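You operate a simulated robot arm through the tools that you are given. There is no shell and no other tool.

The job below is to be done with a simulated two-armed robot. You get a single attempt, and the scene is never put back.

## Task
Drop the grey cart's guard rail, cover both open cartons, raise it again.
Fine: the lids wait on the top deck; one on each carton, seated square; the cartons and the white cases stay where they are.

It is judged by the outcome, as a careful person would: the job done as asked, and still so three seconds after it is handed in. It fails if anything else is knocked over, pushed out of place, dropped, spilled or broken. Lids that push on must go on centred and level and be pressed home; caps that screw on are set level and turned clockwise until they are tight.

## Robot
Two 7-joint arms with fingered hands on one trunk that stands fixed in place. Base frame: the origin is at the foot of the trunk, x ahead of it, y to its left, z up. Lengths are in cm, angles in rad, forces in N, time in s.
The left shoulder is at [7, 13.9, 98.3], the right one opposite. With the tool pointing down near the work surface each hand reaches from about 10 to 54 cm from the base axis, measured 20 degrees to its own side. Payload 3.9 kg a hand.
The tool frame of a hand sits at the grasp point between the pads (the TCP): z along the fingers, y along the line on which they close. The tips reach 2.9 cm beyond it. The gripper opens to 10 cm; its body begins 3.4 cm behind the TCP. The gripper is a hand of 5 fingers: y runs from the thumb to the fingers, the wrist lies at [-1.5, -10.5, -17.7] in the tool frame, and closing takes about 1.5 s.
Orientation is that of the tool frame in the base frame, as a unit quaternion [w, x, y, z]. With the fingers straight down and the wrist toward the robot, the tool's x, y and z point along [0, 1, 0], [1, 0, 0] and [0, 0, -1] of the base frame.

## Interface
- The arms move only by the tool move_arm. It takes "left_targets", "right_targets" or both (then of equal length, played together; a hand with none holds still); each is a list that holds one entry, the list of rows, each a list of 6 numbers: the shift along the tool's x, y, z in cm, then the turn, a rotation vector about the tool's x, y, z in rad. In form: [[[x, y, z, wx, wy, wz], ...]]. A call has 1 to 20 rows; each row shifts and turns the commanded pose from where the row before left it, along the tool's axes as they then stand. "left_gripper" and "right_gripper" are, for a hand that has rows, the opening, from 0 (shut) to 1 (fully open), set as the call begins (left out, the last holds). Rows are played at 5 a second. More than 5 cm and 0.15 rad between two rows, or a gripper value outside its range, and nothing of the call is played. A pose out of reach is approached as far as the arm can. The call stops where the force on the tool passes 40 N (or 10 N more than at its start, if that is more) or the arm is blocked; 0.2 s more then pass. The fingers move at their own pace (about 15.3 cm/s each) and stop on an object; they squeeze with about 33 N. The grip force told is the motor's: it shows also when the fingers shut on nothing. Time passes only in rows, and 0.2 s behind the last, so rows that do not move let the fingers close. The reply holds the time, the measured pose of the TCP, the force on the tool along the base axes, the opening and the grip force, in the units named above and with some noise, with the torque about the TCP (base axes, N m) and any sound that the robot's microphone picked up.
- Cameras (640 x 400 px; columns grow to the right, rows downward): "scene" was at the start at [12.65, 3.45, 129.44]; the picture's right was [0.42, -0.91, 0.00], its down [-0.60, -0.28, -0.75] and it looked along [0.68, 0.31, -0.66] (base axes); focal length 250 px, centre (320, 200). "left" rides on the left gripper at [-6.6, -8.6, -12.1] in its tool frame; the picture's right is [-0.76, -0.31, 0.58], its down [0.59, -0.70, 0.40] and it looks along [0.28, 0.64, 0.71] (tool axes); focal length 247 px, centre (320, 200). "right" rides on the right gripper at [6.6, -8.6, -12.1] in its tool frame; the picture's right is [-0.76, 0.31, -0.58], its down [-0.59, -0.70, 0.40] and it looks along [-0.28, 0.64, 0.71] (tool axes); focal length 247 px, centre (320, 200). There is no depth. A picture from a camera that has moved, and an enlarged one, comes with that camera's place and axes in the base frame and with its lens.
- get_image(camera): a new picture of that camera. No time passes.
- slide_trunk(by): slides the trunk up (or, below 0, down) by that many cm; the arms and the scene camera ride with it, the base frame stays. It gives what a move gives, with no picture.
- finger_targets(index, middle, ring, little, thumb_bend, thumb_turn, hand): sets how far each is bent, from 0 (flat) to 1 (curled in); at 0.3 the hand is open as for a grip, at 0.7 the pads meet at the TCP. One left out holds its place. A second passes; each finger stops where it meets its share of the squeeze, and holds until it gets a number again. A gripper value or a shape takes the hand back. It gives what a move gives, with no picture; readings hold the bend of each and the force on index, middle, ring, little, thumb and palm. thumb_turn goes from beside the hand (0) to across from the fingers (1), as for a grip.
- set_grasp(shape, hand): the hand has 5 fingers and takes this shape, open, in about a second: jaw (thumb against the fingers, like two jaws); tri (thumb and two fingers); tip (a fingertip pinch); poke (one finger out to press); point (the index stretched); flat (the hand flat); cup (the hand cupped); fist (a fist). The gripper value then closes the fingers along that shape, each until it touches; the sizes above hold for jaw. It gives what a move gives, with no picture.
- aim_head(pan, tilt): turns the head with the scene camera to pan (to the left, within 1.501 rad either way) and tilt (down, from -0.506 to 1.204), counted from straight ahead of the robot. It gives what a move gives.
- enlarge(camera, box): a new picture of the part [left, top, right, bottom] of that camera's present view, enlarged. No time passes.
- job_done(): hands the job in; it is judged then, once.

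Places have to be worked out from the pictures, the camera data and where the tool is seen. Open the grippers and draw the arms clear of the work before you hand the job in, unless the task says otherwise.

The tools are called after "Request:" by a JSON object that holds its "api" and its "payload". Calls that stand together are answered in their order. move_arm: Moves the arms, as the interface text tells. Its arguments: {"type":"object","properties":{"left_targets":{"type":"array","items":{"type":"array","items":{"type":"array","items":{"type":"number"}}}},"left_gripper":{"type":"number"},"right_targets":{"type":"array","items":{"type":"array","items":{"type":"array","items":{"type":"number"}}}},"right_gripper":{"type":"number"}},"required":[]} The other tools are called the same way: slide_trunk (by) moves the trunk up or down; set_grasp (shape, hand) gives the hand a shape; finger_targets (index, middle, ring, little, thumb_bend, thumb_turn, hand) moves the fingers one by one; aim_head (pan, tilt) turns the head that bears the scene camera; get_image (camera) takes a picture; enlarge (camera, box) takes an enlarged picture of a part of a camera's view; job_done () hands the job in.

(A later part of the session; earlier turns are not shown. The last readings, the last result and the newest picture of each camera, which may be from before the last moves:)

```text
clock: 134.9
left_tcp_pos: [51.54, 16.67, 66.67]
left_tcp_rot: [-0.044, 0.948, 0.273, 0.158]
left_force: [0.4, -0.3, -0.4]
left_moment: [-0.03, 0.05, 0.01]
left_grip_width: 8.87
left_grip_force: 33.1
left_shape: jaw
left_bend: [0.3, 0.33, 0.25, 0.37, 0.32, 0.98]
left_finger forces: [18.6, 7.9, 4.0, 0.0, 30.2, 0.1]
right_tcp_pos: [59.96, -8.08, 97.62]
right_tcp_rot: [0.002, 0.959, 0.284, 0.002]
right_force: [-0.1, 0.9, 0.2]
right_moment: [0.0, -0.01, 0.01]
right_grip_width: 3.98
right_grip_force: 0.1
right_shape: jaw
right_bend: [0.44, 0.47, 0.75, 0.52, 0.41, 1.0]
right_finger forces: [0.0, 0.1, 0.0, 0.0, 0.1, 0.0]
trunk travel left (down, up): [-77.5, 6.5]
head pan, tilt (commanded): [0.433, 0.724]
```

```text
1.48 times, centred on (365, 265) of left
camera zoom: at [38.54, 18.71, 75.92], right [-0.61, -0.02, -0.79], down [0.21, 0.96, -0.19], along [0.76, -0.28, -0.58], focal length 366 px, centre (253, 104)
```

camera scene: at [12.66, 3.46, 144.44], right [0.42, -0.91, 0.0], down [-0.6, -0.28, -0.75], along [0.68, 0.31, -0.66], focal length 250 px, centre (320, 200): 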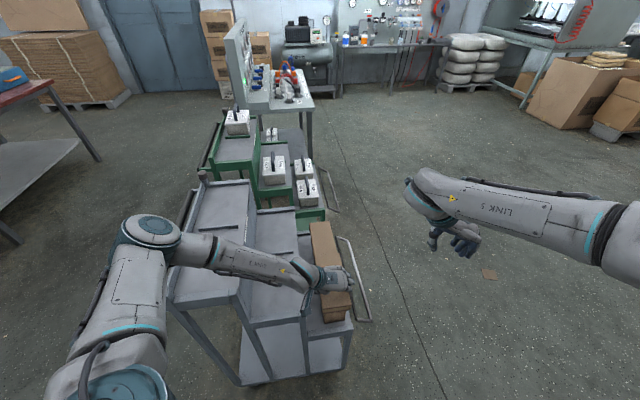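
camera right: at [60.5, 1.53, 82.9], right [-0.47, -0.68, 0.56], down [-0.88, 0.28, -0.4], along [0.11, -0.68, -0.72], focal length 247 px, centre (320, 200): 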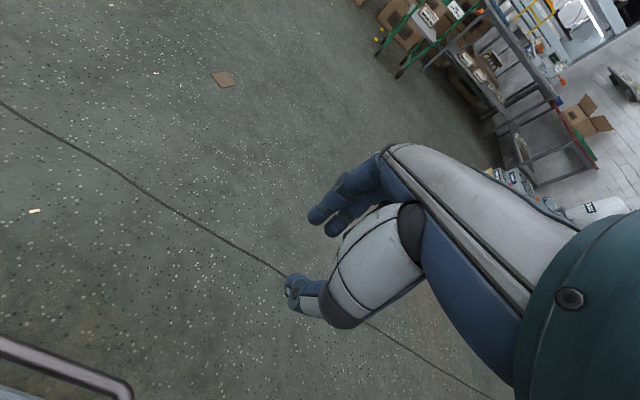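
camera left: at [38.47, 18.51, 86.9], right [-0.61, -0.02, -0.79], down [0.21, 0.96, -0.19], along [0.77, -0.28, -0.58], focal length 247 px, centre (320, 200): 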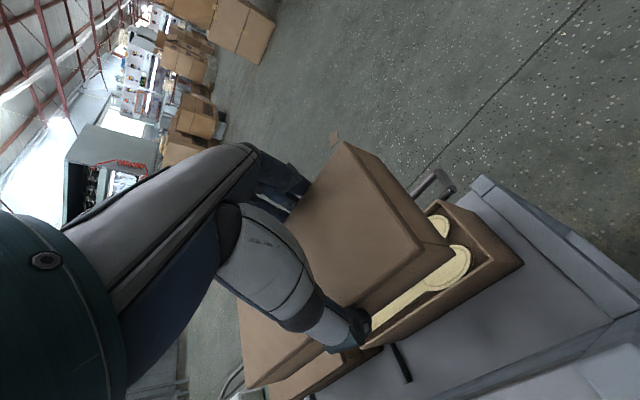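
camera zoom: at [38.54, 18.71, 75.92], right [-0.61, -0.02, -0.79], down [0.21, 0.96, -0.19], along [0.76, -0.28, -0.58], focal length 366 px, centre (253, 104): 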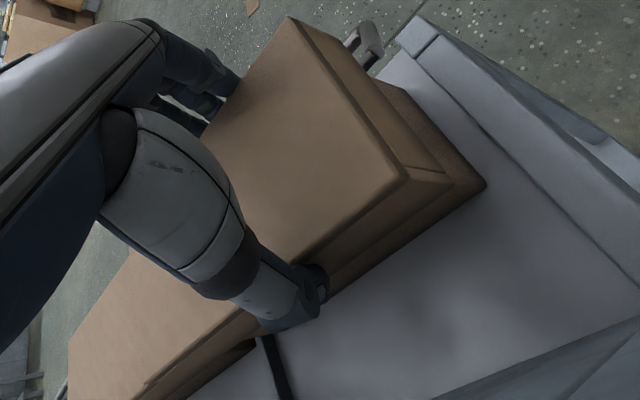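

The skirt is past the rim, with a clear gap to the other lid. Continuing down to seat.

Request:
{"api": "move_arm", "payload": {"left_targets": [[[-0.1, 0, 0.284, 0, 0, 0], [-0.1, 0, 0.284, 0, 0, 0], [0, 0, 0, 0, 0, 0]]]}}

Request:
{"api": "move_arm", "payload": {"left_targets": [[[-0.1, 0, 0.284, 0, 0, 0], [0, 0, 0, 0, 0, 0]]]}}

Request:
{"api": "move_arm", "payload": {"left_targets": [[[-0.1, 0, 0.284, 0, 0, 0], [0, 0, 0, 0, 0, 0]]]}}

```text
clock: 135.8
left_tcp_pos: [51.7, 16.73, 66.13]
left_tcp_rot: [-0.044, 0.948, 0.272, 0.158]
left_force: [0.0, -0.6, -0.2]
left_moment: [0.01, -0.01, -0.01]
left_grip_width: 8.87
left_grip_force: 33.2
left_shape: jaw
left_bend: [0.3, 0.33, 0.25, 0.37, 0.32, 0.98]
left_finger forces: [18.5, 8.0, 4.0, 0.0, 30.2, 0.0]
right_tcp_pos: [59.8, -8.18, 97.49]
right_tcp_rot: [0.0, 0.959, 0.284, 0.001]
right_force: [0.4, -0.8, -0.2]
right_moment: [0.01, 0.0, 0.03]
right_grip_width: 3.99
right_grip_force: 0.0
right_shape: jaw
right_bend: [0.44, 0.47, 0.75, 0.52, 0.41, 1.0]
right_finger forces: [0.1, 0.0, 0.1, 0.1, 0.1, 0.0]
trunk travel left (down, up): [-77.5, 6.5]
head pan, tilt (commanded): [0.433, 0.724]
```

```text
clock: 136.3
left_tcp_pos: [51.62, 16.67, 65.73]
left_tcp_rot: [-0.044, 0.948, 0.273, 0.158]
left_force: [0.7, 0.2, 0.7]
left_moment: [-0.03, 0.01, -0.01]
left_grip_width: 8.88
left_grip_force: 33.2
left_shape: jaw
left_bend: [0.3, 0.33, 0.25, 0.37, 0.32, 0.98]
left_finger forces: [18.5, 7.9, 3.9, 0.0, 30.2, 0.0]
right_tcp_pos: [59.89, -8.12, 97.67]
right_tcp_rot: [0.0, 0.959, 0.284, 0.001]
right_force: [0.7, 0.0, 0.0]
right_moment: [-0.01, 0.02, -0.02]
right_grip_width: 3.96
right_grip_force: 0.1
right_shape: jaw
right_bend: [0.44, 0.47, 0.75, 0.52, 0.41, 1.0]
right_finger forces: [0.1, 0.0, 0.0, 0.0, 0.0, 0.0]
trunk travel left (down, up): [-77.5, 6.5]
head pan, tilt (commanded): [0.433, 0.724]
```

```text
clock: 136.9
left_tcp_pos: [51.69, 16.75, 65.44]
left_tcp_rot: [-0.044, 0.948, 0.273, 0.158]
left_force: [0.0, -0.8, 2.2]
left_moment: [0.03, 0.09, 0.0]
left_grip_width: 8.9
left_grip_force: 32.9
left_shape: jaw
left_bend: [0.3, 0.33, 0.25, 0.37, 0.31, 0.98]
left_finger forces: [18.9, 8.0, 4.0, 0.1, 30.3, 0.0]
right_tcp_pos: [59.75, -8.24, 97.56]
right_tcp_rot: [0.001, 0.959, 0.283, 0.001]
right_force: [-0.6, 1.1, -1.1]
right_moment: [0.02, -0.03, -0.02]
right_grip_width: 3.94
right_grip_force: 0.1
right_shape: jaw
right_bend: [0.44, 0.47, 0.75, 0.52, 0.41, 1.0]
right_finger forces: [0.0, 0.0, 0.0, 0.0, 0.0, 0.0]
trunk travel left (down, up): [-77.5, 6.5]
head pan, tilt (commanded): [0.433, 0.724]
```

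Contact begins right at the expected seated height. One more small step to press it home.

Request:
{"api": "move_arm", "payload": {"left_targets": [[[-0.1, 0, 0.284, 0, 0, 0], [0, 0, 0, 0, 0, 0], [0, 0, 0, 0, 0, 0]]]}}

Request:
{"api": "move_arm", "payload": {"left_targets": [[[-0.07, 0, 0.19, 0, 0, 0], [0, 0, 0, 0, 0, 0]]]}}

```text
clock: 137.8
left_tcp_pos: [51.56, 16.66, 65.36]
left_tcp_rot: [-0.043, 0.948, 0.273, 0.16]
left_force: [-0.8, 0.9, 15.2]
left_moment: [0.2, 0.07, 0.15]
left_grip_width: 8.84
left_grip_force: 33.1
left_shape: jaw
left_bend: [0.3, 0.33, 0.25, 0.37, 0.31, 0.99]
left_finger forces: [20.3, 8.1, 4.2, 0.0, 32.0, 0.0]
right_tcp_pos: [59.68, -8.05, 97.63]
right_tcp_rot: [0.0, 0.959, 0.284, 0.002]
right_force: [0.5, 0.4, 0.0]
right_moment: [0.0, -0.03, 0.04]
right_grip_width: 3.99
right_grip_force: 0.1
right_shape: jaw
right_bend: [0.44, 0.47, 0.75, 0.52, 0.41, 1.0]
right_finger forces: [0.0, 0.0, 0.0, 0.0, 0.0, 0.0]
trunk travel left (down, up): [-77.5, 6.5]
head pan, tilt (commanded): [0.433, 0.724]
```

```text
clock: 138.3
left_tcp_pos: [51.54, 16.56, 65.32]
left_tcp_rot: [-0.042, 0.948, 0.273, 0.16]
left_force: [-2.1, 1.2, 24.2]
left_moment: [0.19, 0.0, 0.23]
left_grip_width: 8.82
left_grip_force: 33.2
left_shape: jaw
left_bend: [0.3, 0.33, 0.25, 0.37, 0.31, 0.99]
left_finger forces: [21.5, 8.3, 4.2, 0.0, 33.1, 0.0]
right_tcp_pos: [59.59, -8.13, 97.75]
right_tcp_rot: [0.0, 0.959, 0.284, 0.002]
right_force: [-0.1, -0.1, 0.1]
right_moment: [0.02, -0.04, 0.0]
right_grip_width: 3.96
right_grip_force: 0.1
right_shape: jaw
right_bend: [0.44, 0.47, 0.75, 0.52, 0.41, 1.0]
right_finger forces: [0.0, 0.0, 0.0, 0.0, 0.0, 0.0]
trunk travel left (down, up): [-77.5, 6.5]
head pan, tilt (commanded): [0.433, 0.724]
```

It is firmly seated at 24 N with no further travel. I'll ease off and open the fingers wide.

Request:
{"api": "move_arm", "payload": {"left_targets": [[[0.13, 0, -0.38, 0, 0, 0], [0, 0, 0, 0, 0, 0]]]}}

Request:
{"api": "finger_targets", "payload": {"hand": "left", "index": 0.18, "middle": 0.18, "ring": 0.18, "little": 0.18, "thumb_bend": 0.18}}

Request:
{"api": "enlarge", "payload": {"camera": "scene", "box": [300, 210, 370, 330]}}

```text
clock: 138.9
left_tcp_pos: [51.38, 16.62, 65.42]
left_tcp_rot: [-0.045, 0.948, 0.273, 0.158]
left_force: [2.8, -1.7, 10.7]
left_moment: [-0.01, -0.05, 0.12]
left_grip_width: 8.82
left_grip_force: 32.6
left_shape: jaw
left_bend: [0.3, 0.32, 0.25, 0.37, 0.31, 0.99]
left_finger forces: [21.8, 9.3, 4.6, 0.0, 31.5, 0.0]
right_tcp_pos: [59.88, -8.15, 97.65]
right_tcp_rot: [0.001, 0.959, 0.284, 0.001]
right_force: [0.2, 0.6, -0.4]
right_moment: [-0.01, 0.04, -0.02]
right_grip_width: 3.96
right_grip_force: 0.1
right_shape: jaw
right_bend: [0.44, 0.47, 0.75, 0.52, 0.41, 1.0]
right_finger forces: [0.0, 0.0, 0.0, 0.0, 0.0, 0.0]
trunk travel left (down, up): [-77.5, 6.5]
head pan, tilt (commanded): [0.433, 0.724]
```

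```text
clock: 139.9
left_tcp_pos: [51.49, 16.71, 65.39]
left_tcp_rot: [-0.044, 0.948, 0.272, 0.158]
left_force: [-0.8, 0.2, -0.3]
left_moment: [0.0, 0.03, -0.02]
left_grip_width: 11.86
left_grip_force: 0.2
left_shape: fingers
left_bend: [0.18, 0.18, 0.18, 0.18, 0.18, 1.0]
left_finger forces: [0.0, 0.0, 0.0, 0.0, 0.0, 0.1]
right_tcp_pos: [59.81, -8.06, 97.61]
right_tcp_rot: [0.001, 0.959, 0.284, 0.001]
right_force: [-0.3, 0.1, -0.4]
right_moment: [-0.02, -0.02, 0.01]
right_grip_width: 3.97
right_grip_force: 0.0
right_shape: jaw
right_bend: [0.44, 0.47, 0.75, 0.52, 0.41, 1.0]
right_finger forces: [0.0, 0.1, 0.0, 0.1, 0.0, 0.1]
trunk travel left (down, up): [-77.5, 6.5]
head pan, tilt (commanded): [0.433, 0.724]
```

```text
3.33 times, centred on (335, 270) of scene
camera zoom: at [12.65, 3.44, 144.44], right [0.42, -0.91, 0.0], down [-0.6, -0.28, -0.75], along [0.68, 0.31, -0.66], focal length 832 px, centre (270, -33)
```

zoom: 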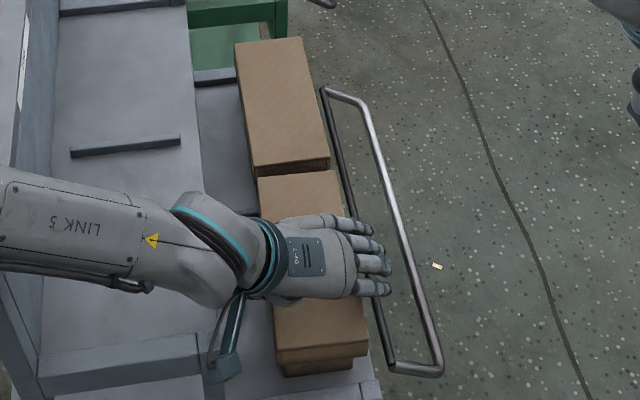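

Released and steady. I'll lift the left hand straight up well clear.

Request:
{"api": "move_arm", "payload": {"left_targets": [[[0.163, 0, -0.473, 0, 0, 0], [0.325, 0, -0.946, 0, 0, 0], [0.65, 0, -1.89, 0, 0, 0], [0.81, 0, -2.37, 0, 0, 0], [0.81, 0, -2.37, 0, 0, 0], [0.81, 0, -2.37, 0, 0, 0], [0.81, 0, -2.37, 0, 0, 0], [0.81, 0, -2.37, 0, 0, 0], [0.81, 0, -2.37, 0, 0, 0], [0.81, 0, -2.37, 0, 0, 0], [0.81, 0, -2.37, 0, 0, 0], [0.81, 0, -2.37, 0, 0, 0], [0.81, 0, -2.37, 0, 0, 0], [0.81, 0, -2.37, 0, 0, 0], [0, 0, 0, 0, 0, 0]]]}}

Request:
{"api": "get_image", "payload": {"camera": "scene"}}

Request:
{"api": "get_image", "payload": {"camera": "left"}}

Request:
{"api": "enlarge", "payload": {"camera": "scene", "box": [300, 210, 370, 330]}}

```text
clock: 143.2
left_tcp_pos: [51.45, 16.68, 96.37]
left_tcp_rot: [-0.045, 0.948, 0.273, 0.157]
left_force: [-0.2, 0.1, -0.2]
left_moment: [0.0, -0.01, 0.02]
left_grip_width: 11.86
left_grip_force: 0.2
left_shape: fingers
left_bend: [0.18, 0.18, 0.18, 0.18, 0.18, 1.0]
left_finger forces: [0.0, 0.1, 0.0, 0.1, 0.1, 0.0]
right_tcp_pos: [59.83, -8.07, 97.61]
right_tcp_rot: [0.001, 0.959, 0.284, 0.001]
right_force: [-0.8, -0.2, -0.7]
right_moment: [0.03, -0.01, -0.01]
right_grip_width: 3.97
right_grip_force: 0.0
right_shape: jaw
right_bend: [0.44, 0.47, 0.75, 0.52, 0.41, 1.0]
right_finger forces: [0.0, 0.0, 0.0, 0.0, 0.1, 0.0]
trunk travel left (down, up): [-77.5, 6.5]
head pan, tilt (commanded): [0.433, 0.724]
```

```text
taken
camera scene: at [12.69, 3.49, 144.43], right [0.42, -0.91, 0.0], down [-0.6, -0.28, -0.75], along [0.68, 0.31, -0.66], focal length 250 px, centre (320, 200)
```

scene: 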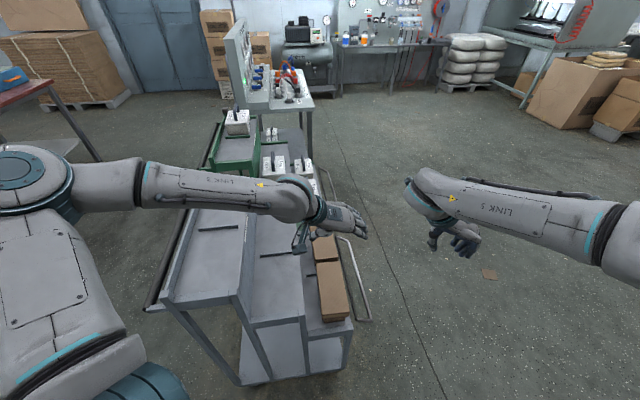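

```text
taken
camera left: at [38.43, 18.75, 105.64], right [-0.61, -0.02, -0.79], down [0.21, 0.96, -0.19], along [0.76, -0.28, -0.58], focal length 247 px, centre (320, 200)
```

left: 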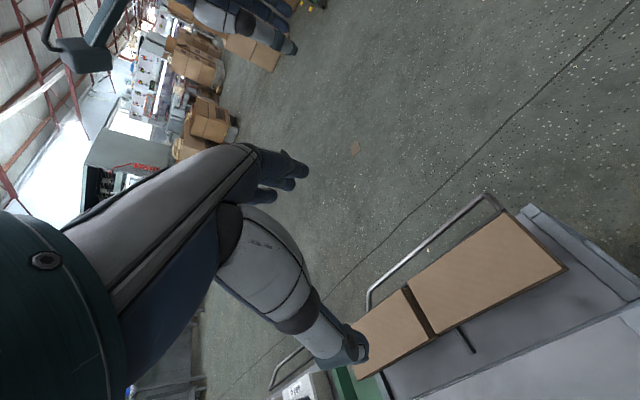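

```text
3.33 times, centred on (335, 270) of scene
camera zoom: at [12.69, 3.49, 144.43], right [0.42, -0.91, 0.0], down [-0.6, -0.28, -0.75], along [0.68, 0.31, -0.66], focal length 832 px, centre (270, -33)
```

zoom: 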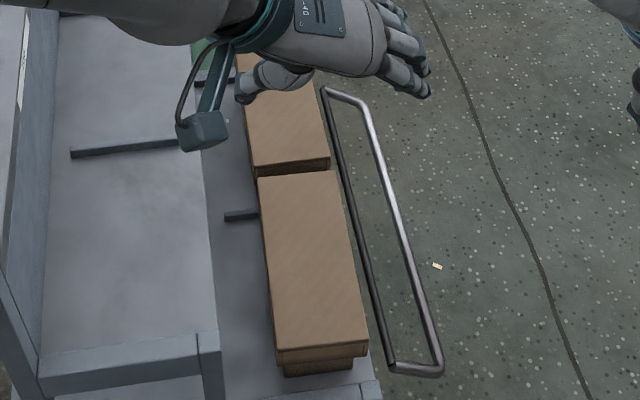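

Both cartons are covered. I'll zoom in to check that both lids sit level and at the same height.

Request:
{"api": "enlarge", "payload": {"camera": "scene", "box": [315, 285, 365, 330]}}

Request:
{"api": "enlarge", "payload": {"camera": "scene", "box": [305, 225, 355, 275]}}

Request:
{"api": "enlarge", "payload": {"camera": "left", "box": [340, 190, 600, 390]}}

Request:
{"api": "get_image", "payload": {"camera": "right"}}

```text
8.89 times, centred on (340, 308) of scene
camera zoom: at [12.69, 3.49, 144.43], right [0.42, -0.91, 0.0], down [-0.6, -0.28, -0.75], along [0.68, 0.31, -0.66], focal length 2218 px, centre (142, -756)
```

zoom: 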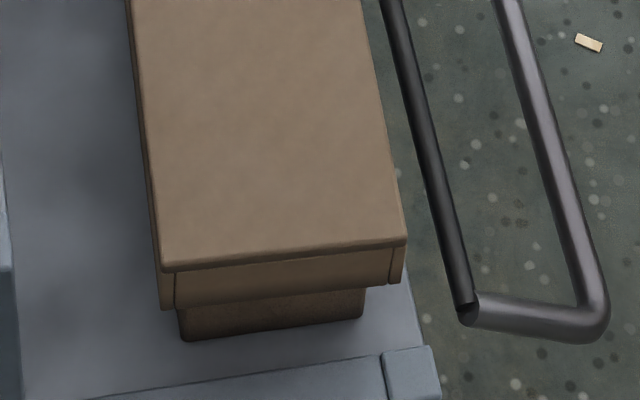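

```text
8.00 times, centred on (330, 250) of scene
camera zoom: at [12.69, 3.49, 144.43], right [0.42, -0.91, 0.0], down [-0.6, -0.28, -0.75], along [0.68, 0.31, -0.66], focal length 1996 px, centre (240, -200)
```

zoom: 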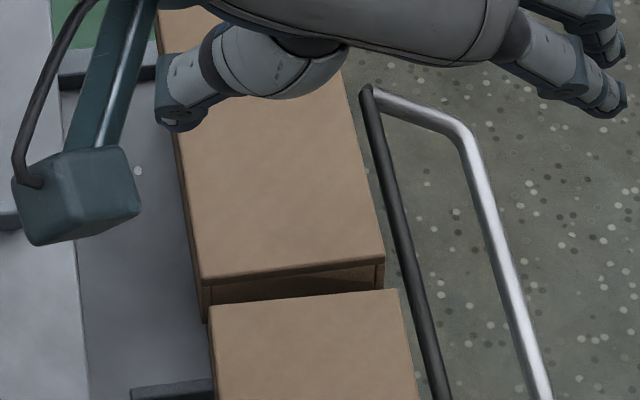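

```text
2.00 times, centred on (470, 290) of left
camera zoom: at [38.43, 18.75, 105.64], right [-0.61, -0.02, -0.79], down [0.21, 0.96, -0.19], along [0.76, -0.28, -0.58], focal length 494 px, centre (20, 20)
```

zoom: 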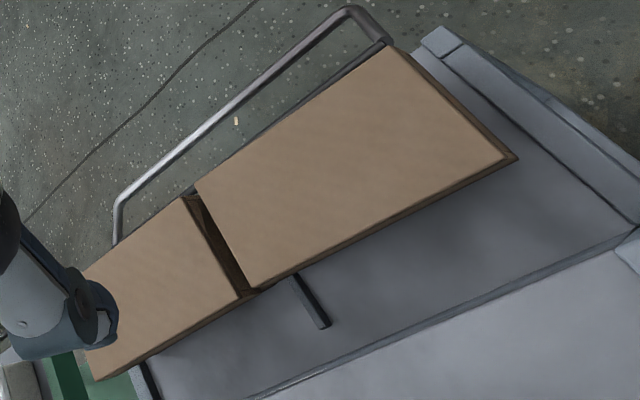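

```text
taken
camera right: at [60.66, 2.81, 109.68], right [-0.47, -0.67, 0.58], down [-0.88, 0.27, -0.4], along [0.11, -0.69, -0.71], focal length 247 px, centre (320, 200)
```

right: 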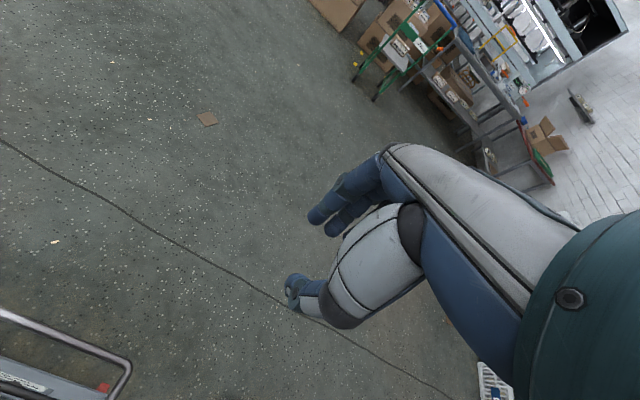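

Both lids sit at their stops, level and in line, with small even overhangs. I'll now draw the left arm away up and to the left so the right arm can raise the rail.

Request:
{"api": "move_arm", "payload": {"left_targets": [[[0.976, -3.28, -1.58, 0, 0, 0], [0.976, -3.28, -1.58, 0, 0, 0], [0.976, -3.28, -1.58, 0, 0, 0], [0.976, -3.28, -1.58, 0, 0, 0], [0.976, -3.28, -1.58, 0, 0, 0], [0.976, -3.28, -1.58, 0, 0, 0], [0.976, -3.28, -1.58, 0, 0, 0], [0.976, -3.28, -1.58, 0, 0, 0], [0.976, -3.28, -1.58, 0, 0, 0], [0, 0, 0, 0, 0, 0]]], "left_gripper": 1.0}}

Request:
{"api": "get_image", "payload": {"camera": "scene"}}

Request:
{"api": "enlarge", "payload": {"camera": "scene", "box": [290, 205, 390, 335]}}

```text
clock: 145.3
left_tcp_pos: [38.91, 43.63, 112.79]
left_tcp_rot: [-0.045, 0.948, 0.273, 0.158]
left_force: [0.1, -0.3, -0.6]
left_moment: [0.02, -0.02, 0.0]
left_grip_width: 9.99
left_grip_force: 0.0
left_shape: jaw
left_bend: [0.3, 0.3, 0.3, 0.3, 0.3, 0.98]
left_finger forces: [0.0, 0.0, 0.1, 0.0, 0.0, 0.1]
right_tcp_pos: [59.9, -8.12, 97.47]
right_tcp_rot: [0.0, 0.959, 0.284, 0.001]
right_force: [0.3, 0.2, -0.4]
right_moment: [-0.01, -0.01, 0.02]
right_grip_width: 3.95
right_grip_force: 0.1
right_shape: jaw
right_bend: [0.44, 0.47, 0.75, 0.52, 0.41, 1.0]
right_finger forces: [0.1, 0.0, 0.0, 0.0, 0.0, 0.1]
trunk travel left (down, up): [-77.5, 6.5]
head pan, tilt (commanded): [0.433, 0.724]
```

```text
taken
camera scene: at [12.7, 3.43, 144.43], right [0.42, -0.91, 0.0], down [-0.6, -0.28, -0.75], along [0.68, 0.31, -0.66], focal length 250 px, centre (320, 200)
```

scene: 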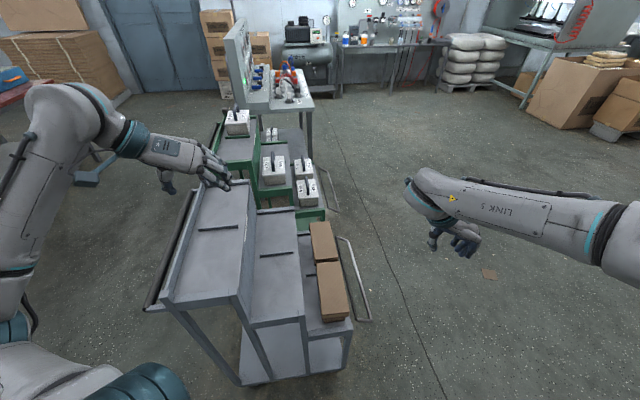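

```text
3.08 times, centred on (340, 270) of scene
camera zoom: at [12.7, 3.43, 144.43], right [0.42, -0.91, 0.0], down [-0.6, -0.28, -0.75], along [0.68, 0.31, -0.66], focal length 768 px, centre (258, -15)
```

zoom: 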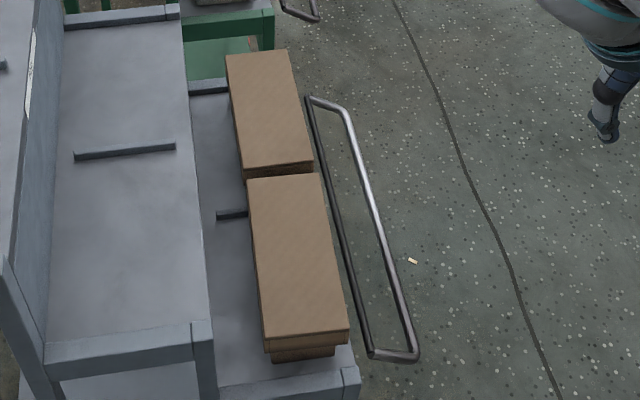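

Next is the rail. With lids on there is less room inside, so I want to lift the bar with hooked fingers from outside and below, thumb folded beside the hand. I'll try that hand shape in free air and look at it.

Request:
{"api": "finger_targets", "payload": {"hand": "right", "index": 0.8, "middle": 0.8, "ring": 0.8, "little": 0.8, "thumb_bend": 0.0, "thumb_turn": 0.0}}

Request:
{"api": "get_image", "payload": {"camera": "right"}}

Request:
{"api": "enlarge", "payload": {"camera": "scene", "box": [400, 150, 500, 270]}}

```text
clock: 146.3
left_tcp_pos: [38.98, 43.72, 112.68]
left_tcp_rot: [-0.044, 0.948, 0.273, 0.159]
left_force: [-0.2, 0.0, 0.0]
left_moment: [0.0, 0.01, -0.03]
left_grip_width: 9.97
left_grip_force: 0.0
left_shape: jaw
left_bend: [0.3, 0.3, 0.3, 0.3, 0.3, 0.98]
left_finger forces: [0.1, 0.0, 0.1, 0.1, 0.1, 0.0]
right_tcp_pos: [59.85, -8.09, 97.58]
right_tcp_rot: [0.001, 0.959, 0.284, 0.001]
right_force: [-0.4, -0.3, 0.5]
right_moment: [-0.01, 0.02, -0.04]
right_grip_width: 11.39
right_grip_force: 0.0
right_shape: fingers
right_bend: [0.8, 0.8, 0.8, 0.8, 0.0, 0.0]
right_finger forces: [0.0, 0.1, 0.1, 0.0, 0.1, 0.0]
trunk travel left (down, up): [-77.5, 6.5]
head pan, tilt (commanded): [0.433, 0.724]
```

```text
taken
camera right: at [60.64, 2.78, 109.7], right [-0.47, -0.67, 0.58], down [-0.88, 0.27, -0.4], along [0.11, -0.69, -0.71], focal length 247 px, centre (320, 200)
```

right: 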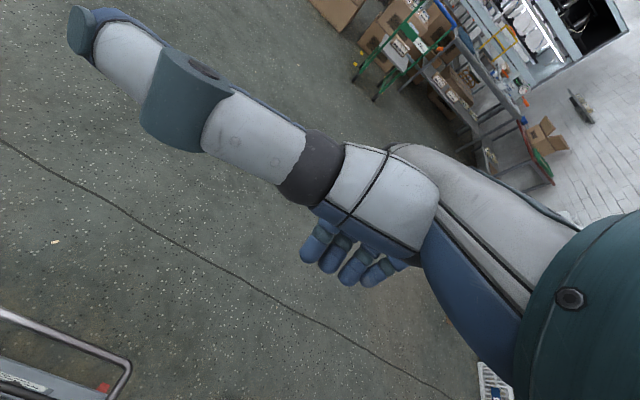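

```text
3.33 times, centred on (450, 210) of scene
camera zoom: at [12.66, 3.45, 144.44], right [0.42, -0.91, 0.0], down [-0.6, -0.28, -0.75], along [0.68, 0.31, -0.66], focal length 832 px, centre (-113, 167)
```

zoom: 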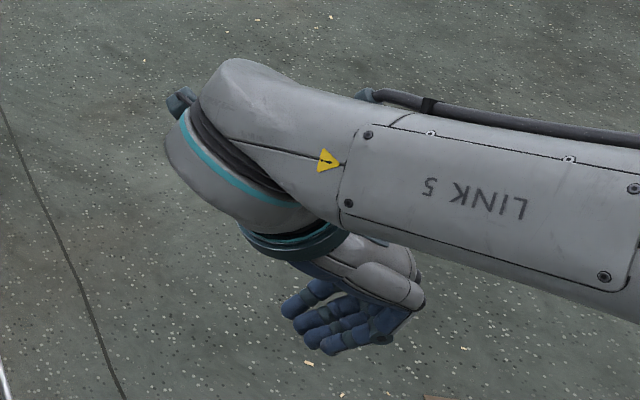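

The fingers make a good hook and the thumb is out of the way. I'll raise the left hand further so it stays clear, then lower the trunk to give the right arm reach to the dropped rail.

Request:
{"api": "move_arm", "payload": {"left_targets": [[[0.95, 0, -2.76, 0, 0, 0], [0.95, 0, -2.76, 0, 0, 0], [0.95, 0, -2.76, 0, 0, 0], [0.95, 0, -2.76, 0, 0, 0], [0.95, 0, -2.76, 0, 0, 0], [0, 0, 0, 0, 0, 0]]]}}

Request:
{"api": "slide_trunk", "payload": {"by": -25}}

Request:
{"api": "get_image", "payload": {"camera": "scene"}}

Request:
{"api": "get_image", "payload": {"camera": "right"}}

```text
clock: 147.8
left_tcp_pos: [39.0, 43.78, 127.24]
left_tcp_rot: [-0.044, 0.948, 0.273, 0.159]
left_force: [-0.2, 0.4, 0.0]
left_moment: [0.02, 0.01, 0.02]
left_grip_width: 9.98
left_grip_force: 0.0
left_shape: jaw
left_bend: [0.3, 0.3, 0.3, 0.3, 0.3, 0.98]
left_finger forces: [0.1, 0.1, 0.0, 0.0, 0.0, 0.1]
right_tcp_pos: [59.84, -8.11, 97.66]
right_tcp_rot: [0.0, 0.959, 0.284, 0.001]
right_force: [-1.2, -0.1, -0.4]
right_moment: [0.0, -0.01, 0.0]
right_grip_width: 11.41
right_grip_force: 0.0
right_shape: fingers
right_bend: [0.8, 0.8, 0.8, 0.8, 0.0, 0.0]
right_finger forces: [0.0, 0.0, 0.1, 0.0, 0.1, 0.0]
trunk travel left (down, up): [-77.5, 6.5]
head pan, tilt (commanded): [0.433, 0.724]
```

```text
clock: 150.3
left_tcp_pos: [38.92, 43.87, 102.27]
left_tcp_rot: [-0.043, 0.948, 0.273, 0.158]
left_force: [-0.1, -0.1, -0.1]
left_moment: [-0.03, -0.03, -0.03]
left_grip_width: 10.0
left_grip_force: 0.0
left_shape: jaw
left_bend: [0.3, 0.3, 0.3, 0.3, 0.3, 0.98]
left_finger forces: [0.1, 0.1, 0.0, 0.0, 0.1, 0.0]
right_tcp_pos: [59.83, -8.17, 72.63]
right_tcp_rot: [0.0, 0.959, 0.284, 0.001]
right_force: [0.6, 0.1, -0.6]
right_moment: [0.01, -0.04, 0.0]
right_grip_width: 11.4
right_grip_force: 0.1
right_shape: fingers
right_bend: [0.8, 0.8, 0.8, 0.8, 0.0, 0.0]
right_finger forces: [0.0, 0.0, 0.0, 0.1, 0.1, 0.0]
trunk travel left (down, up): [-52.5, 31.5]
head pan, tilt (commanded): [0.433, 0.724]
```

```text
taken
camera scene: at [12.64, 3.45, 119.44], right [0.42, -0.91, 0.0], down [-0.6, -0.28, -0.75], along [0.68, 0.31, -0.66], focal length 250 px, centre (320, 200)
```

scene: 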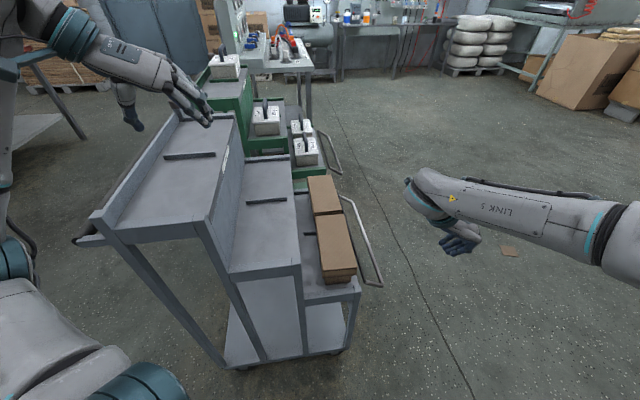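

```text
taken
camera right: at [60.62, 2.78, 84.72], right [-0.47, -0.67, 0.58], down [-0.88, 0.27, -0.4], along [0.11, -0.69, -0.71], focal length 247 px, centre (320, 200)
```

right: 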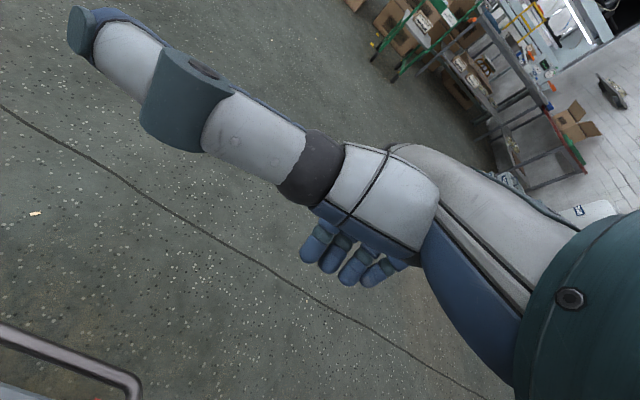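

I'll measure the dropped bar's position from the scene and right-hand cameras.

Request:
{"api": "enlarge", "payload": {"camera": "scene", "box": [330, 185, 400, 300]}}

Request:
{"api": "enlarge", "payload": {"camera": "right", "box": [0, 280, 200, 400]}}

```text
3.48 times, centred on (365, 242) of scene
camera zoom: at [12.64, 3.45, 119.44], right [0.42, -0.91, 0.0], down [-0.6, -0.28, -0.75], along [0.68, 0.31, -0.66], focal length 868 px, centre (164, 52)
```

zoom: 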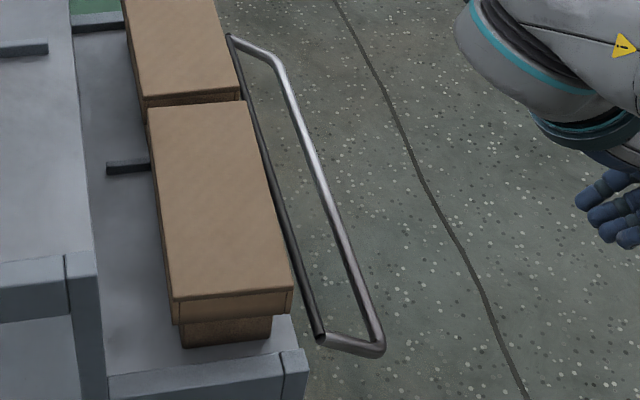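

```text
3.20 times, centred on (100, 340) of right
camera zoom: at [60.62, 2.78, 84.72], right [-0.47, -0.67, 0.58], down [-0.88, 0.27, -0.4], along [0.11, -0.69, -0.71], focal length 790 px, centre (1024, -248)
```

zoom: 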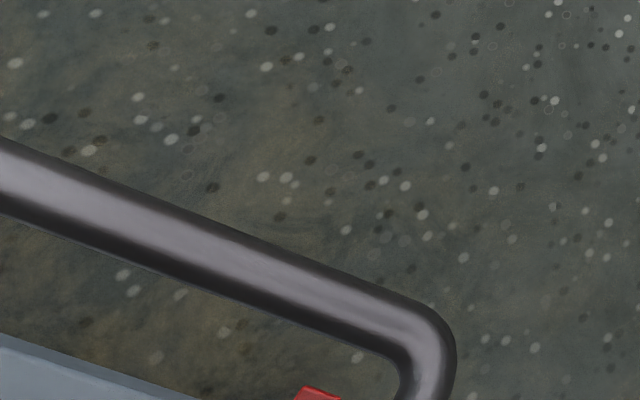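

The dropped bar lies at roughly 28 cm to the right of the cart axis, z≈51.7. I'll lower the trunk slightly, roll the right hand 45° so the fingers point inward under the bar, and set a moderate finger curl.

Request:
{"api": "slide_trunk", "payload": {"by": -3}}

Request:
{"api": "move_arm", "payload": {"right_targets": [[[0, 0, 0, 0.131, 0, 0], [0, 0, 0, 0.131, 0, 0], [0, 0, 0, 0.131, 0, 0], [0, 0, 0, 0.131, 0, 0], [0, 0, 0, 0.131, 0, 0], [0, 0, 0, 0.131, 0, 0], [0, 0, 0, 0, 0, 0]]]}}

Request:
{"api": "finger_targets", "payload": {"hand": "right", "index": 0.65, "middle": 0.65, "ring": 0.65, "little": 0.65}}

Request:
{"api": "get_image", "payload": {"camera": "right"}}

Request:
{"api": "get_image", "payload": {"camera": "scene"}}

```text
clock: 151.1
left_tcp_pos: [38.97, 43.64, 99.1]
left_tcp_rot: [-0.044, 0.948, 0.273, 0.159]
left_force: [-0.8, -0.1, -0.4]
left_moment: [0.0, 0.01, -0.01]
left_grip_width: 9.96
left_grip_force: 0.1
left_shape: jaw
left_bend: [0.3, 0.3, 0.3, 0.3, 0.3, 0.98]
left_finger forces: [0.0, 0.1, 0.0, 0.0, 0.1, 0.1]
right_tcp_pos: [59.8, -8.07, 69.63]
right_tcp_rot: [0.0, 0.959, 0.284, 0.002]
right_force: [0.3, 0.5, 0.0]
right_moment: [0.02, 0.05, -0.02]
right_grip_width: 11.43
right_grip_force: 0.1
right_shape: fingers
right_bend: [0.8, 0.8, 0.8, 0.8, 0.0, 0.0]
right_finger forces: [0.1, 0.0, 0.0, 0.0, 0.1, 0.0]
trunk travel left (down, up): [-49.5, 34.5]
head pan, tilt (commanded): [0.433, 0.724]
```

```text
clock: 152.7
left_tcp_pos: [39.0, 43.85, 99.22]
left_tcp_rot: [-0.043, 0.948, 0.273, 0.158]
left_force: [-0.7, 0.5, 0.5]
left_moment: [-0.01, -0.01, 0.02]
left_grip_width: 9.98
left_grip_force: 0.0
left_shape: jaw
left_bend: [0.3, 0.3, 0.3, 0.3, 0.3, 0.98]
left_finger forces: [0.0, 0.0, 0.1, 0.1, 0.0, 0.0]
right_tcp_pos: [59.7, -8.12, 69.6]
right_tcp_rot: [-0.368, 0.885, 0.263, -0.108]
right_force: [0.4, -0.3, 0.0]
right_moment: [0.01, 0.01, -0.01]
right_grip_width: 11.41
right_grip_force: 0.0
right_shape: fingers
right_bend: [0.8, 0.8, 0.8, 0.8, 0.0, 0.0]
right_finger forces: [0.0, 0.0, 0.0, 0.0, 0.0, 0.0]
trunk travel left (down, up): [-49.5, 34.5]
head pan, tilt (commanded): [0.433, 0.724]
```

```text
clock: 153.7
left_tcp_pos: [38.95, 43.79, 99.19]
left_tcp_rot: [-0.044, 0.948, 0.273, 0.159]
left_force: [-0.4, -0.2, 0.2]
left_moment: [-0.03, 0.01, 0.0]
left_grip_width: 10.0
left_grip_force: 0.0
left_shape: jaw
left_bend: [0.3, 0.3, 0.3, 0.3, 0.3, 0.98]
left_finger forces: [0.1, 0.1, 0.1, 0.0, 0.0, 0.1]
right_tcp_pos: [59.91, -8.14, 69.44]
right_tcp_rot: [-0.368, 0.886, 0.263, -0.107]
right_force: [0.5, 0.5, -0.2]
right_moment: [-0.01, 0.0, 0.01]
right_grip_width: 12.62
right_grip_force: 0.0
right_shape: fingers
right_bend: [0.65, 0.65, 0.65, 0.65, 0.0, 0.0]
right_finger forces: [0.0, 0.0, 0.0, 0.1, 0.1, 0.0]
trunk travel left (down, up): [-49.5, 34.5]
head pan, tilt (commanded): [0.433, 0.724]
```

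```text
taken
camera right: at [66.66, -6.5, 84.21], right [-0.29, -0.94, 0.19], down [-0.92, 0.33, 0.21], along [-0.26, -0.11, -0.96], focal length 247 px, centre (320, 200)
```

right: 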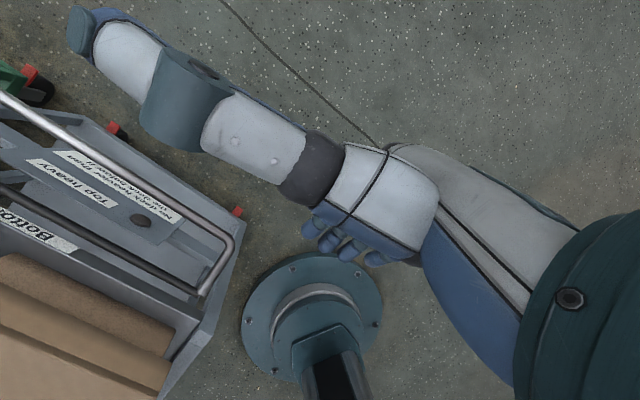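

```text
taken
camera scene: at [12.65, 3.45, 116.44], right [0.42, -0.91, 0.0], down [-0.6, -0.28, -0.75], along [0.68, 0.31, -0.66], focal length 250 px, centre (320, 200)
```

scene: 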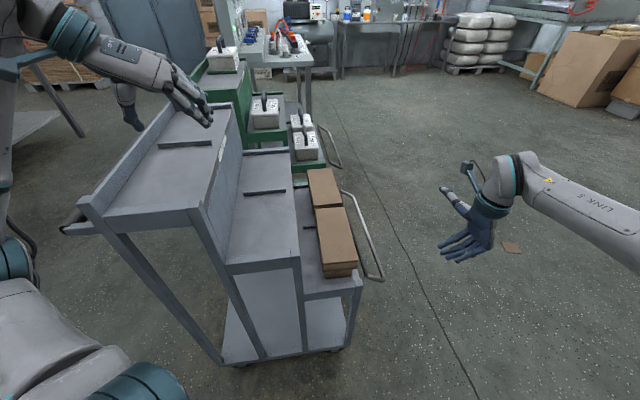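

The right camera now looks straight down on the rail. I'll bring the hand down to a pre-position outside and just below the bar's level.

Request:
{"api": "move_arm", "payload": {"right_targets": [[[0.757, 1.576, 2.3, 0, 0, 0], [0.757, 1.576, 2.3, 0, 0, 0], [0.757, 1.576, 2.3, 0, 0, 0], [0.757, 1.576, 2.3, 0, 0, 0], [0.757, 1.576, 2.3, 0, 0, 0], [0.757, 1.576, 2.3, 0, 0, 0], [0.757, 1.576, 2.3, 0, 0, 0], [0, 0, 0, 0, 0, 0]]]}}

Request:
{"api": "get_image", "payload": {"camera": "right"}}

Request:
{"api": "enlarge", "payload": {"camera": "scene", "box": [300, 180, 440, 320]}}

```text
clock: 155.5
left_tcp_pos: [38.97, 43.87, 99.22]
left_tcp_rot: [-0.044, 0.948, 0.273, 0.158]
left_force: [-0.2, -0.2, 0.5]
left_moment: [0.03, -0.01, 0.02]
left_grip_width: 10.01
left_grip_force: 0.2
left_shape: jaw
left_bend: [0.3, 0.3, 0.3, 0.3, 0.3, 0.98]
left_finger forces: [0.1, 0.0, 0.0, 0.0, 0.0, 0.0]
right_tcp_pos: [62.49, -2.14, 50.42]
right_tcp_rot: [-0.368, 0.885, 0.264, -0.108]
right_force: [-0.6, 1.1, 0.6]
right_moment: [-0.01, 0.02, 0.0]
right_grip_width: 12.6
right_grip_force: 0.2
right_shape: fingers
right_bend: [0.65, 0.65, 0.65, 0.65, 0.0, 0.0]
right_finger forces: [0.0, 0.0, 0.0, 0.0, 0.0, 0.1]
trunk travel left (down, up): [-49.5, 34.5]
head pan, tilt (commanded): [0.433, 0.724]
```

```text
taken
camera right: at [69.22, -0.55, 65.02], right [-0.29, -0.94, 0.19], down [-0.92, 0.33, 0.21], along [-0.26, -0.11, -0.96], focal length 247 px, centre (320, 200)
```

right: 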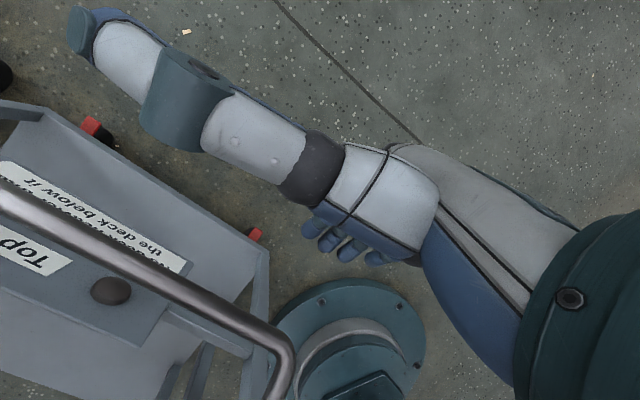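

```text
2.86 times, centred on (370, 250) of scene
camera zoom: at [12.63, 3.44, 116.44], right [0.42, -0.91, 0.0], down [-0.6, -0.28, -0.75], along [0.68, 0.31, -0.66], focal length 713 px, centre (177, 57)
```

zoom: 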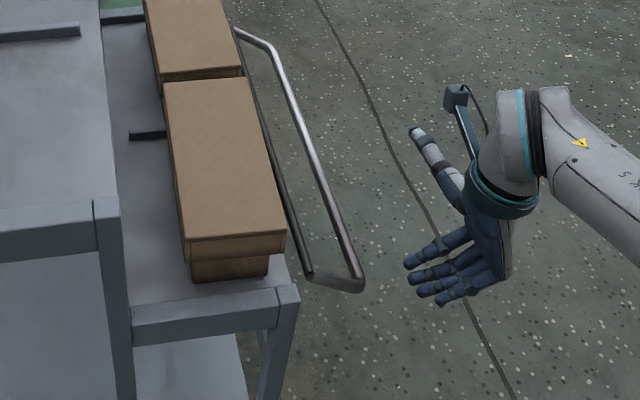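

The triangulated bar is at e2≈-28.1, z≈50.7, and the fingertips sit mostly behind the grasp point along the rail. I'll curl the fingers a bit more, lower the trunk 5 cm for reach, and shift forward so all fingers lie on the straight part of the bar.

Request:
{"api": "finger_targets", "payload": {"hand": "right", "index": 0.72, "middle": 0.72, "ring": 0.72, "little": 0.72}}

Request:
{"api": "slide_trunk", "payload": {"by": -5}}

Request:
{"api": "move_arm", "payload": {"right_targets": [[[0.8, -0.95, -0.95, 0, 0, 0], [0.8, -0.95, -0.95, 0, 0, 0], [0.8, -1.05, -1.05, 0, 0, 0], [0, 0, 0, 0, 0, 0]]]}}

Request:
{"api": "get_image", "payload": {"camera": "right"}}

Request:
{"api": "enlarge", "payload": {"camera": "scene", "box": [320, 190, 430, 310]}}

```text
clock: 156.5
left_tcp_pos: [38.96, 43.7, 99.16]
left_tcp_rot: [-0.044, 0.948, 0.273, 0.158]
left_force: [-0.5, 0.0, 0.8]
left_moment: [-0.02, -0.01, 0.02]
left_grip_width: 9.99
left_grip_force: 0.1
left_shape: jaw
left_bend: [0.3, 0.3, 0.3, 0.3, 0.3, 0.98]
left_finger forces: [0.0, 0.1, 0.0, 0.0, 0.1, 0.1]
right_tcp_pos: [62.31, -2.14, 50.44]
right_tcp_rot: [-0.368, 0.886, 0.263, -0.108]
right_force: [0.5, 0.2, 0.6]
right_moment: [-0.01, -0.02, -0.01]
right_grip_width: 12.19
right_grip_force: 0.0
right_shape: fingers
right_bend: [0.72, 0.72, 0.72, 0.72, 0.0, 0.0]
right_finger forces: [0.0, 0.0, 0.0, 0.1, 0.0, 0.0]
trunk travel left (down, up): [-49.5, 34.5]
head pan, tilt (commanded): [0.433, 0.724]
```

```text
clock: 157.4
left_tcp_pos: [38.91, 43.68, 94.24]
left_tcp_rot: [-0.044, 0.948, 0.273, 0.159]
left_force: [-0.5, -0.1, 0.1]
left_moment: [-0.02, -0.01, 0.02]
left_grip_width: 10.0
left_grip_force: 0.0
left_shape: jaw
left_bend: [0.3, 0.3, 0.3, 0.3, 0.3, 0.98]
left_finger forces: [0.0, 0.1, 0.0, 0.0, 0.0, 0.0]
right_tcp_pos: [62.49, -2.12, 45.55]
right_tcp_rot: [-0.368, 0.885, 0.263, -0.108]
right_force: [0.5, -0.2, -0.2]
right_moment: [-0.01, -0.01, -0.02]
right_grip_width: 12.21
right_grip_force: 0.1
right_shape: fingers
right_bend: [0.72, 0.72, 0.72, 0.72, 0.0, 0.0]
right_finger forces: [0.0, 0.1, 0.0, 0.1, 0.1, 0.0]
trunk travel left (down, up): [-44.5, 39.5]
head pan, tilt (commanded): [0.433, 0.724]
```

```text
clock: 158.4
left_tcp_pos: [38.93, 43.75, 94.28]
left_tcp_rot: [-0.044, 0.948, 0.273, 0.158]
left_force: [-0.1, -0.9, -0.8]
left_moment: [-0.03, -0.03, 0.0]
left_grip_width: 10.0
left_grip_force: 0.1
left_shape: jaw
left_bend: [0.3, 0.3, 0.3, 0.3, 0.3, 0.98]
left_finger forces: [0.0, 0.0, 0.0, 0.0, 0.0, 0.0]
right_tcp_pos: [64.43, -0.87, 49.55]
right_tcp_rot: [-0.367, 0.886, 0.262, -0.107]
right_force: [0.0, -0.4, -0.9]
right_moment: [0.0, 0.05, 0.0]
right_grip_width: 12.18
right_grip_force: 0.0
right_shape: fingers
right_bend: [0.72, 0.72, 0.72, 0.72, 0.0, 0.0]
right_finger forces: [0.1, 0.0, 0.1, 0.0, 0.0, 0.1]
trunk travel left (down, up): [-44.5, 39.5]
head pan, tilt (commanded): [0.433, 0.724]
```

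```text
taken
camera right: at [71.28, 0.75, 64.24], right [-0.29, -0.94, 0.19], down [-0.92, 0.33, 0.21], along [-0.26, -0.11, -0.96], focal length 247 px, centre (320, 200)
```

right: 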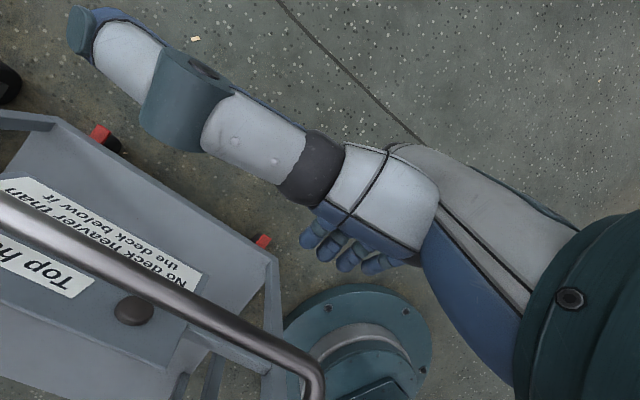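

```text
3.33 times, centred on (375, 250) of scene
camera zoom: at [12.66, 3.45, 111.44], right [0.42, -0.91, 0.0], down [-0.6, -0.28, -0.75], along [0.68, 0.31, -0.66], focal length 832 px, centre (137, 33)
```

zoom: 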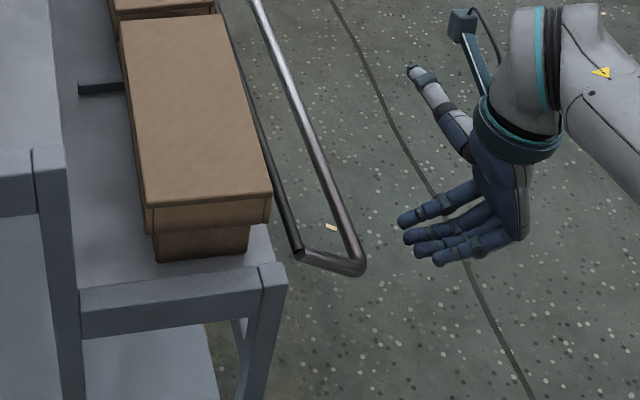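

The fingers point at the bar from outside with the thumb well clear. I'll slide inward so the fingers pass just under the bar.

Request:
{"api": "move_arm", "payload": {"right_targets": [[[0, -1.06, 1.06, 0, 0, 0], [0, -1.06, 1.06, 0, 0, 0], [0, -1.06, 1.06, 0, 0, 0], [0, -1.06, 1.06, 0, 0, 0], [0, -0.9, 0.9, 0, 0, 0], [0, 0, 0, 0, 0, 0]]]}}

Request:
{"api": "get_image", "payload": {"camera": "right"}}

Request:
{"api": "enlarge", "payload": {"camera": "scene", "box": [320, 190, 430, 310]}}

```text
clock: 159.8
left_tcp_pos: [38.91, 43.68, 94.18]
left_tcp_rot: [-0.044, 0.948, 0.273, 0.159]
left_force: [0.6, -0.2, 0.9]
left_moment: [-0.02, 0.02, 0.05]
left_grip_width: 10.0
left_grip_force: 0.1
left_shape: jaw
left_bend: [0.3, 0.3, 0.3, 0.3, 0.3, 0.98]
left_finger forces: [0.0, 0.0, 0.1, 0.0, 0.1, 0.0]
right_tcp_pos: [60.36, 5.24, 49.51]
right_tcp_rot: [-0.367, 0.886, 0.263, -0.107]
right_force: [0.1, 0.4, 0.5]
right_moment: [0.01, 0.0, -0.03]
right_grip_width: 12.19
right_grip_force: 0.0
right_shape: fingers
right_bend: [0.72, 0.72, 0.72, 0.72, 0.0, 0.0]
right_finger forces: [0.1, 0.0, 0.0, 0.0, 0.0, 0.1]
trunk travel left (down, up): [-44.5, 39.5]
head pan, tilt (commanded): [0.433, 0.724]
```

```text
taken
camera right: at [67.24, 6.85, 64.22], right [-0.29, -0.94, 0.19], down [-0.92, 0.33, 0.21], along [-0.26, -0.11, -0.96], focal length 247 px, centre (320, 200)
```

right: 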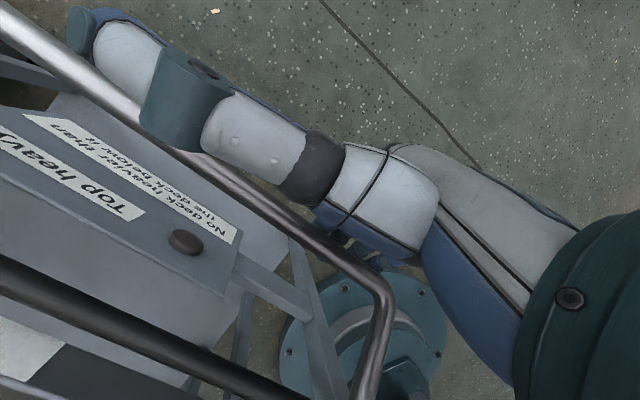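

```text
3.33 times, centred on (375, 250) of scene
camera zoom: at [12.65, 3.45, 111.44], right [0.42, -0.91, 0.0], down [-0.6, -0.28, -0.75], along [0.68, 0.31, -0.66], focal length 832 px, centre (137, 33)
```

zoom: 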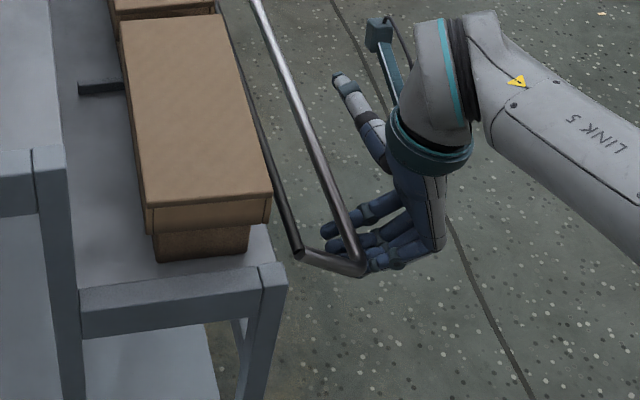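

The fingers are under the bar now. I'll shift a little forward along the rail and lift gently to make contact.

Request:
{"api": "move_arm", "payload": {"right_targets": [[[0.8, 0, 0, 0, 0, 0], [0, -0.35, -0.35, 0, 0, 0], [0, -0.35, -0.35, 0, 0, 0], [0, -0.35, -0.35, 0, 0, 0], [0, 0, 0, 0, 0, 0]]]}}

Request:
{"api": "enlarge", "payload": {"camera": "scene", "box": [320, 190, 430, 310]}}

Request:
{"api": "get_image", "payload": {"camera": "right"}}

```text
clock: 161.0
left_tcp_pos: [39.03, 43.73, 94.16]
left_tcp_rot: [-0.044, 0.948, 0.273, 0.157]
left_force: [-0.2, -0.5, 0.4]
left_moment: [0.02, 0.01, 0.0]
left_grip_width: 9.97
left_grip_force: 0.1
left_shape: jaw
left_bend: [0.3, 0.3, 0.3, 0.3, 0.3, 0.98]
left_finger forces: [0.0, 0.0, 0.0, 0.0, 0.0, 0.1]
right_tcp_pos: [61.23, 5.5, 50.91]
right_tcp_rot: [-0.368, 0.885, 0.262, -0.108]
right_force: [1.7, -3.9, -4.4]
right_moment: [0.02, -0.15, 0.09]
right_grip_width: 12.33
right_grip_force: 3.3
right_shape: fingers
right_bend: [0.72, 0.72, 0.72, 0.71, 0.0, 0.0]
right_finger forces: [2.6, 0.0, 0.4, 3.8, 0.0, 0.0]
trunk travel left (down, up): [-44.5, 39.5]
head pan, tilt (commanded): [0.433, 0.724]
```

```text
3.33 times, centred on (375, 250) of scene
camera zoom: at [12.73, 3.42, 111.42], right [0.42, -0.91, 0.0], down [-0.6, -0.28, -0.75], along [0.68, 0.31, -0.66], focal length 832 px, centre (137, 33)
```

zoom: 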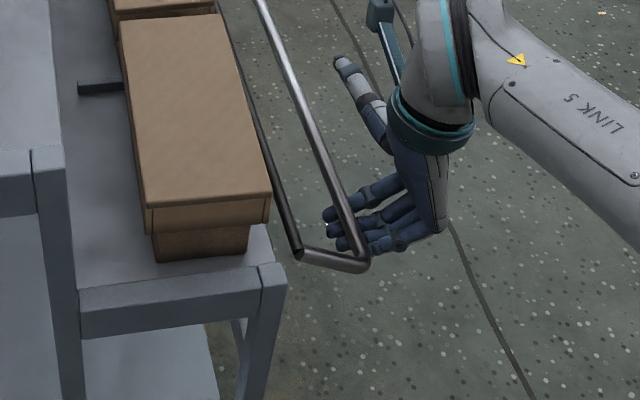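

```text
taken
camera right: at [68.03, 7.17, 65.64], right [-0.3, -0.94, 0.19], down [-0.92, 0.33, 0.21], along [-0.26, -0.11, -0.96], focal length 247 px, centre (320, 200)
```

right: 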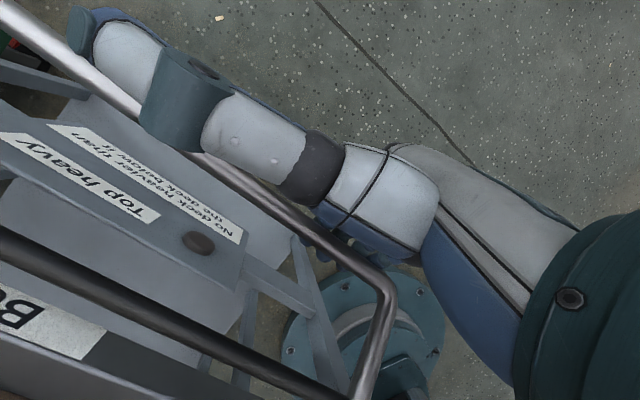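

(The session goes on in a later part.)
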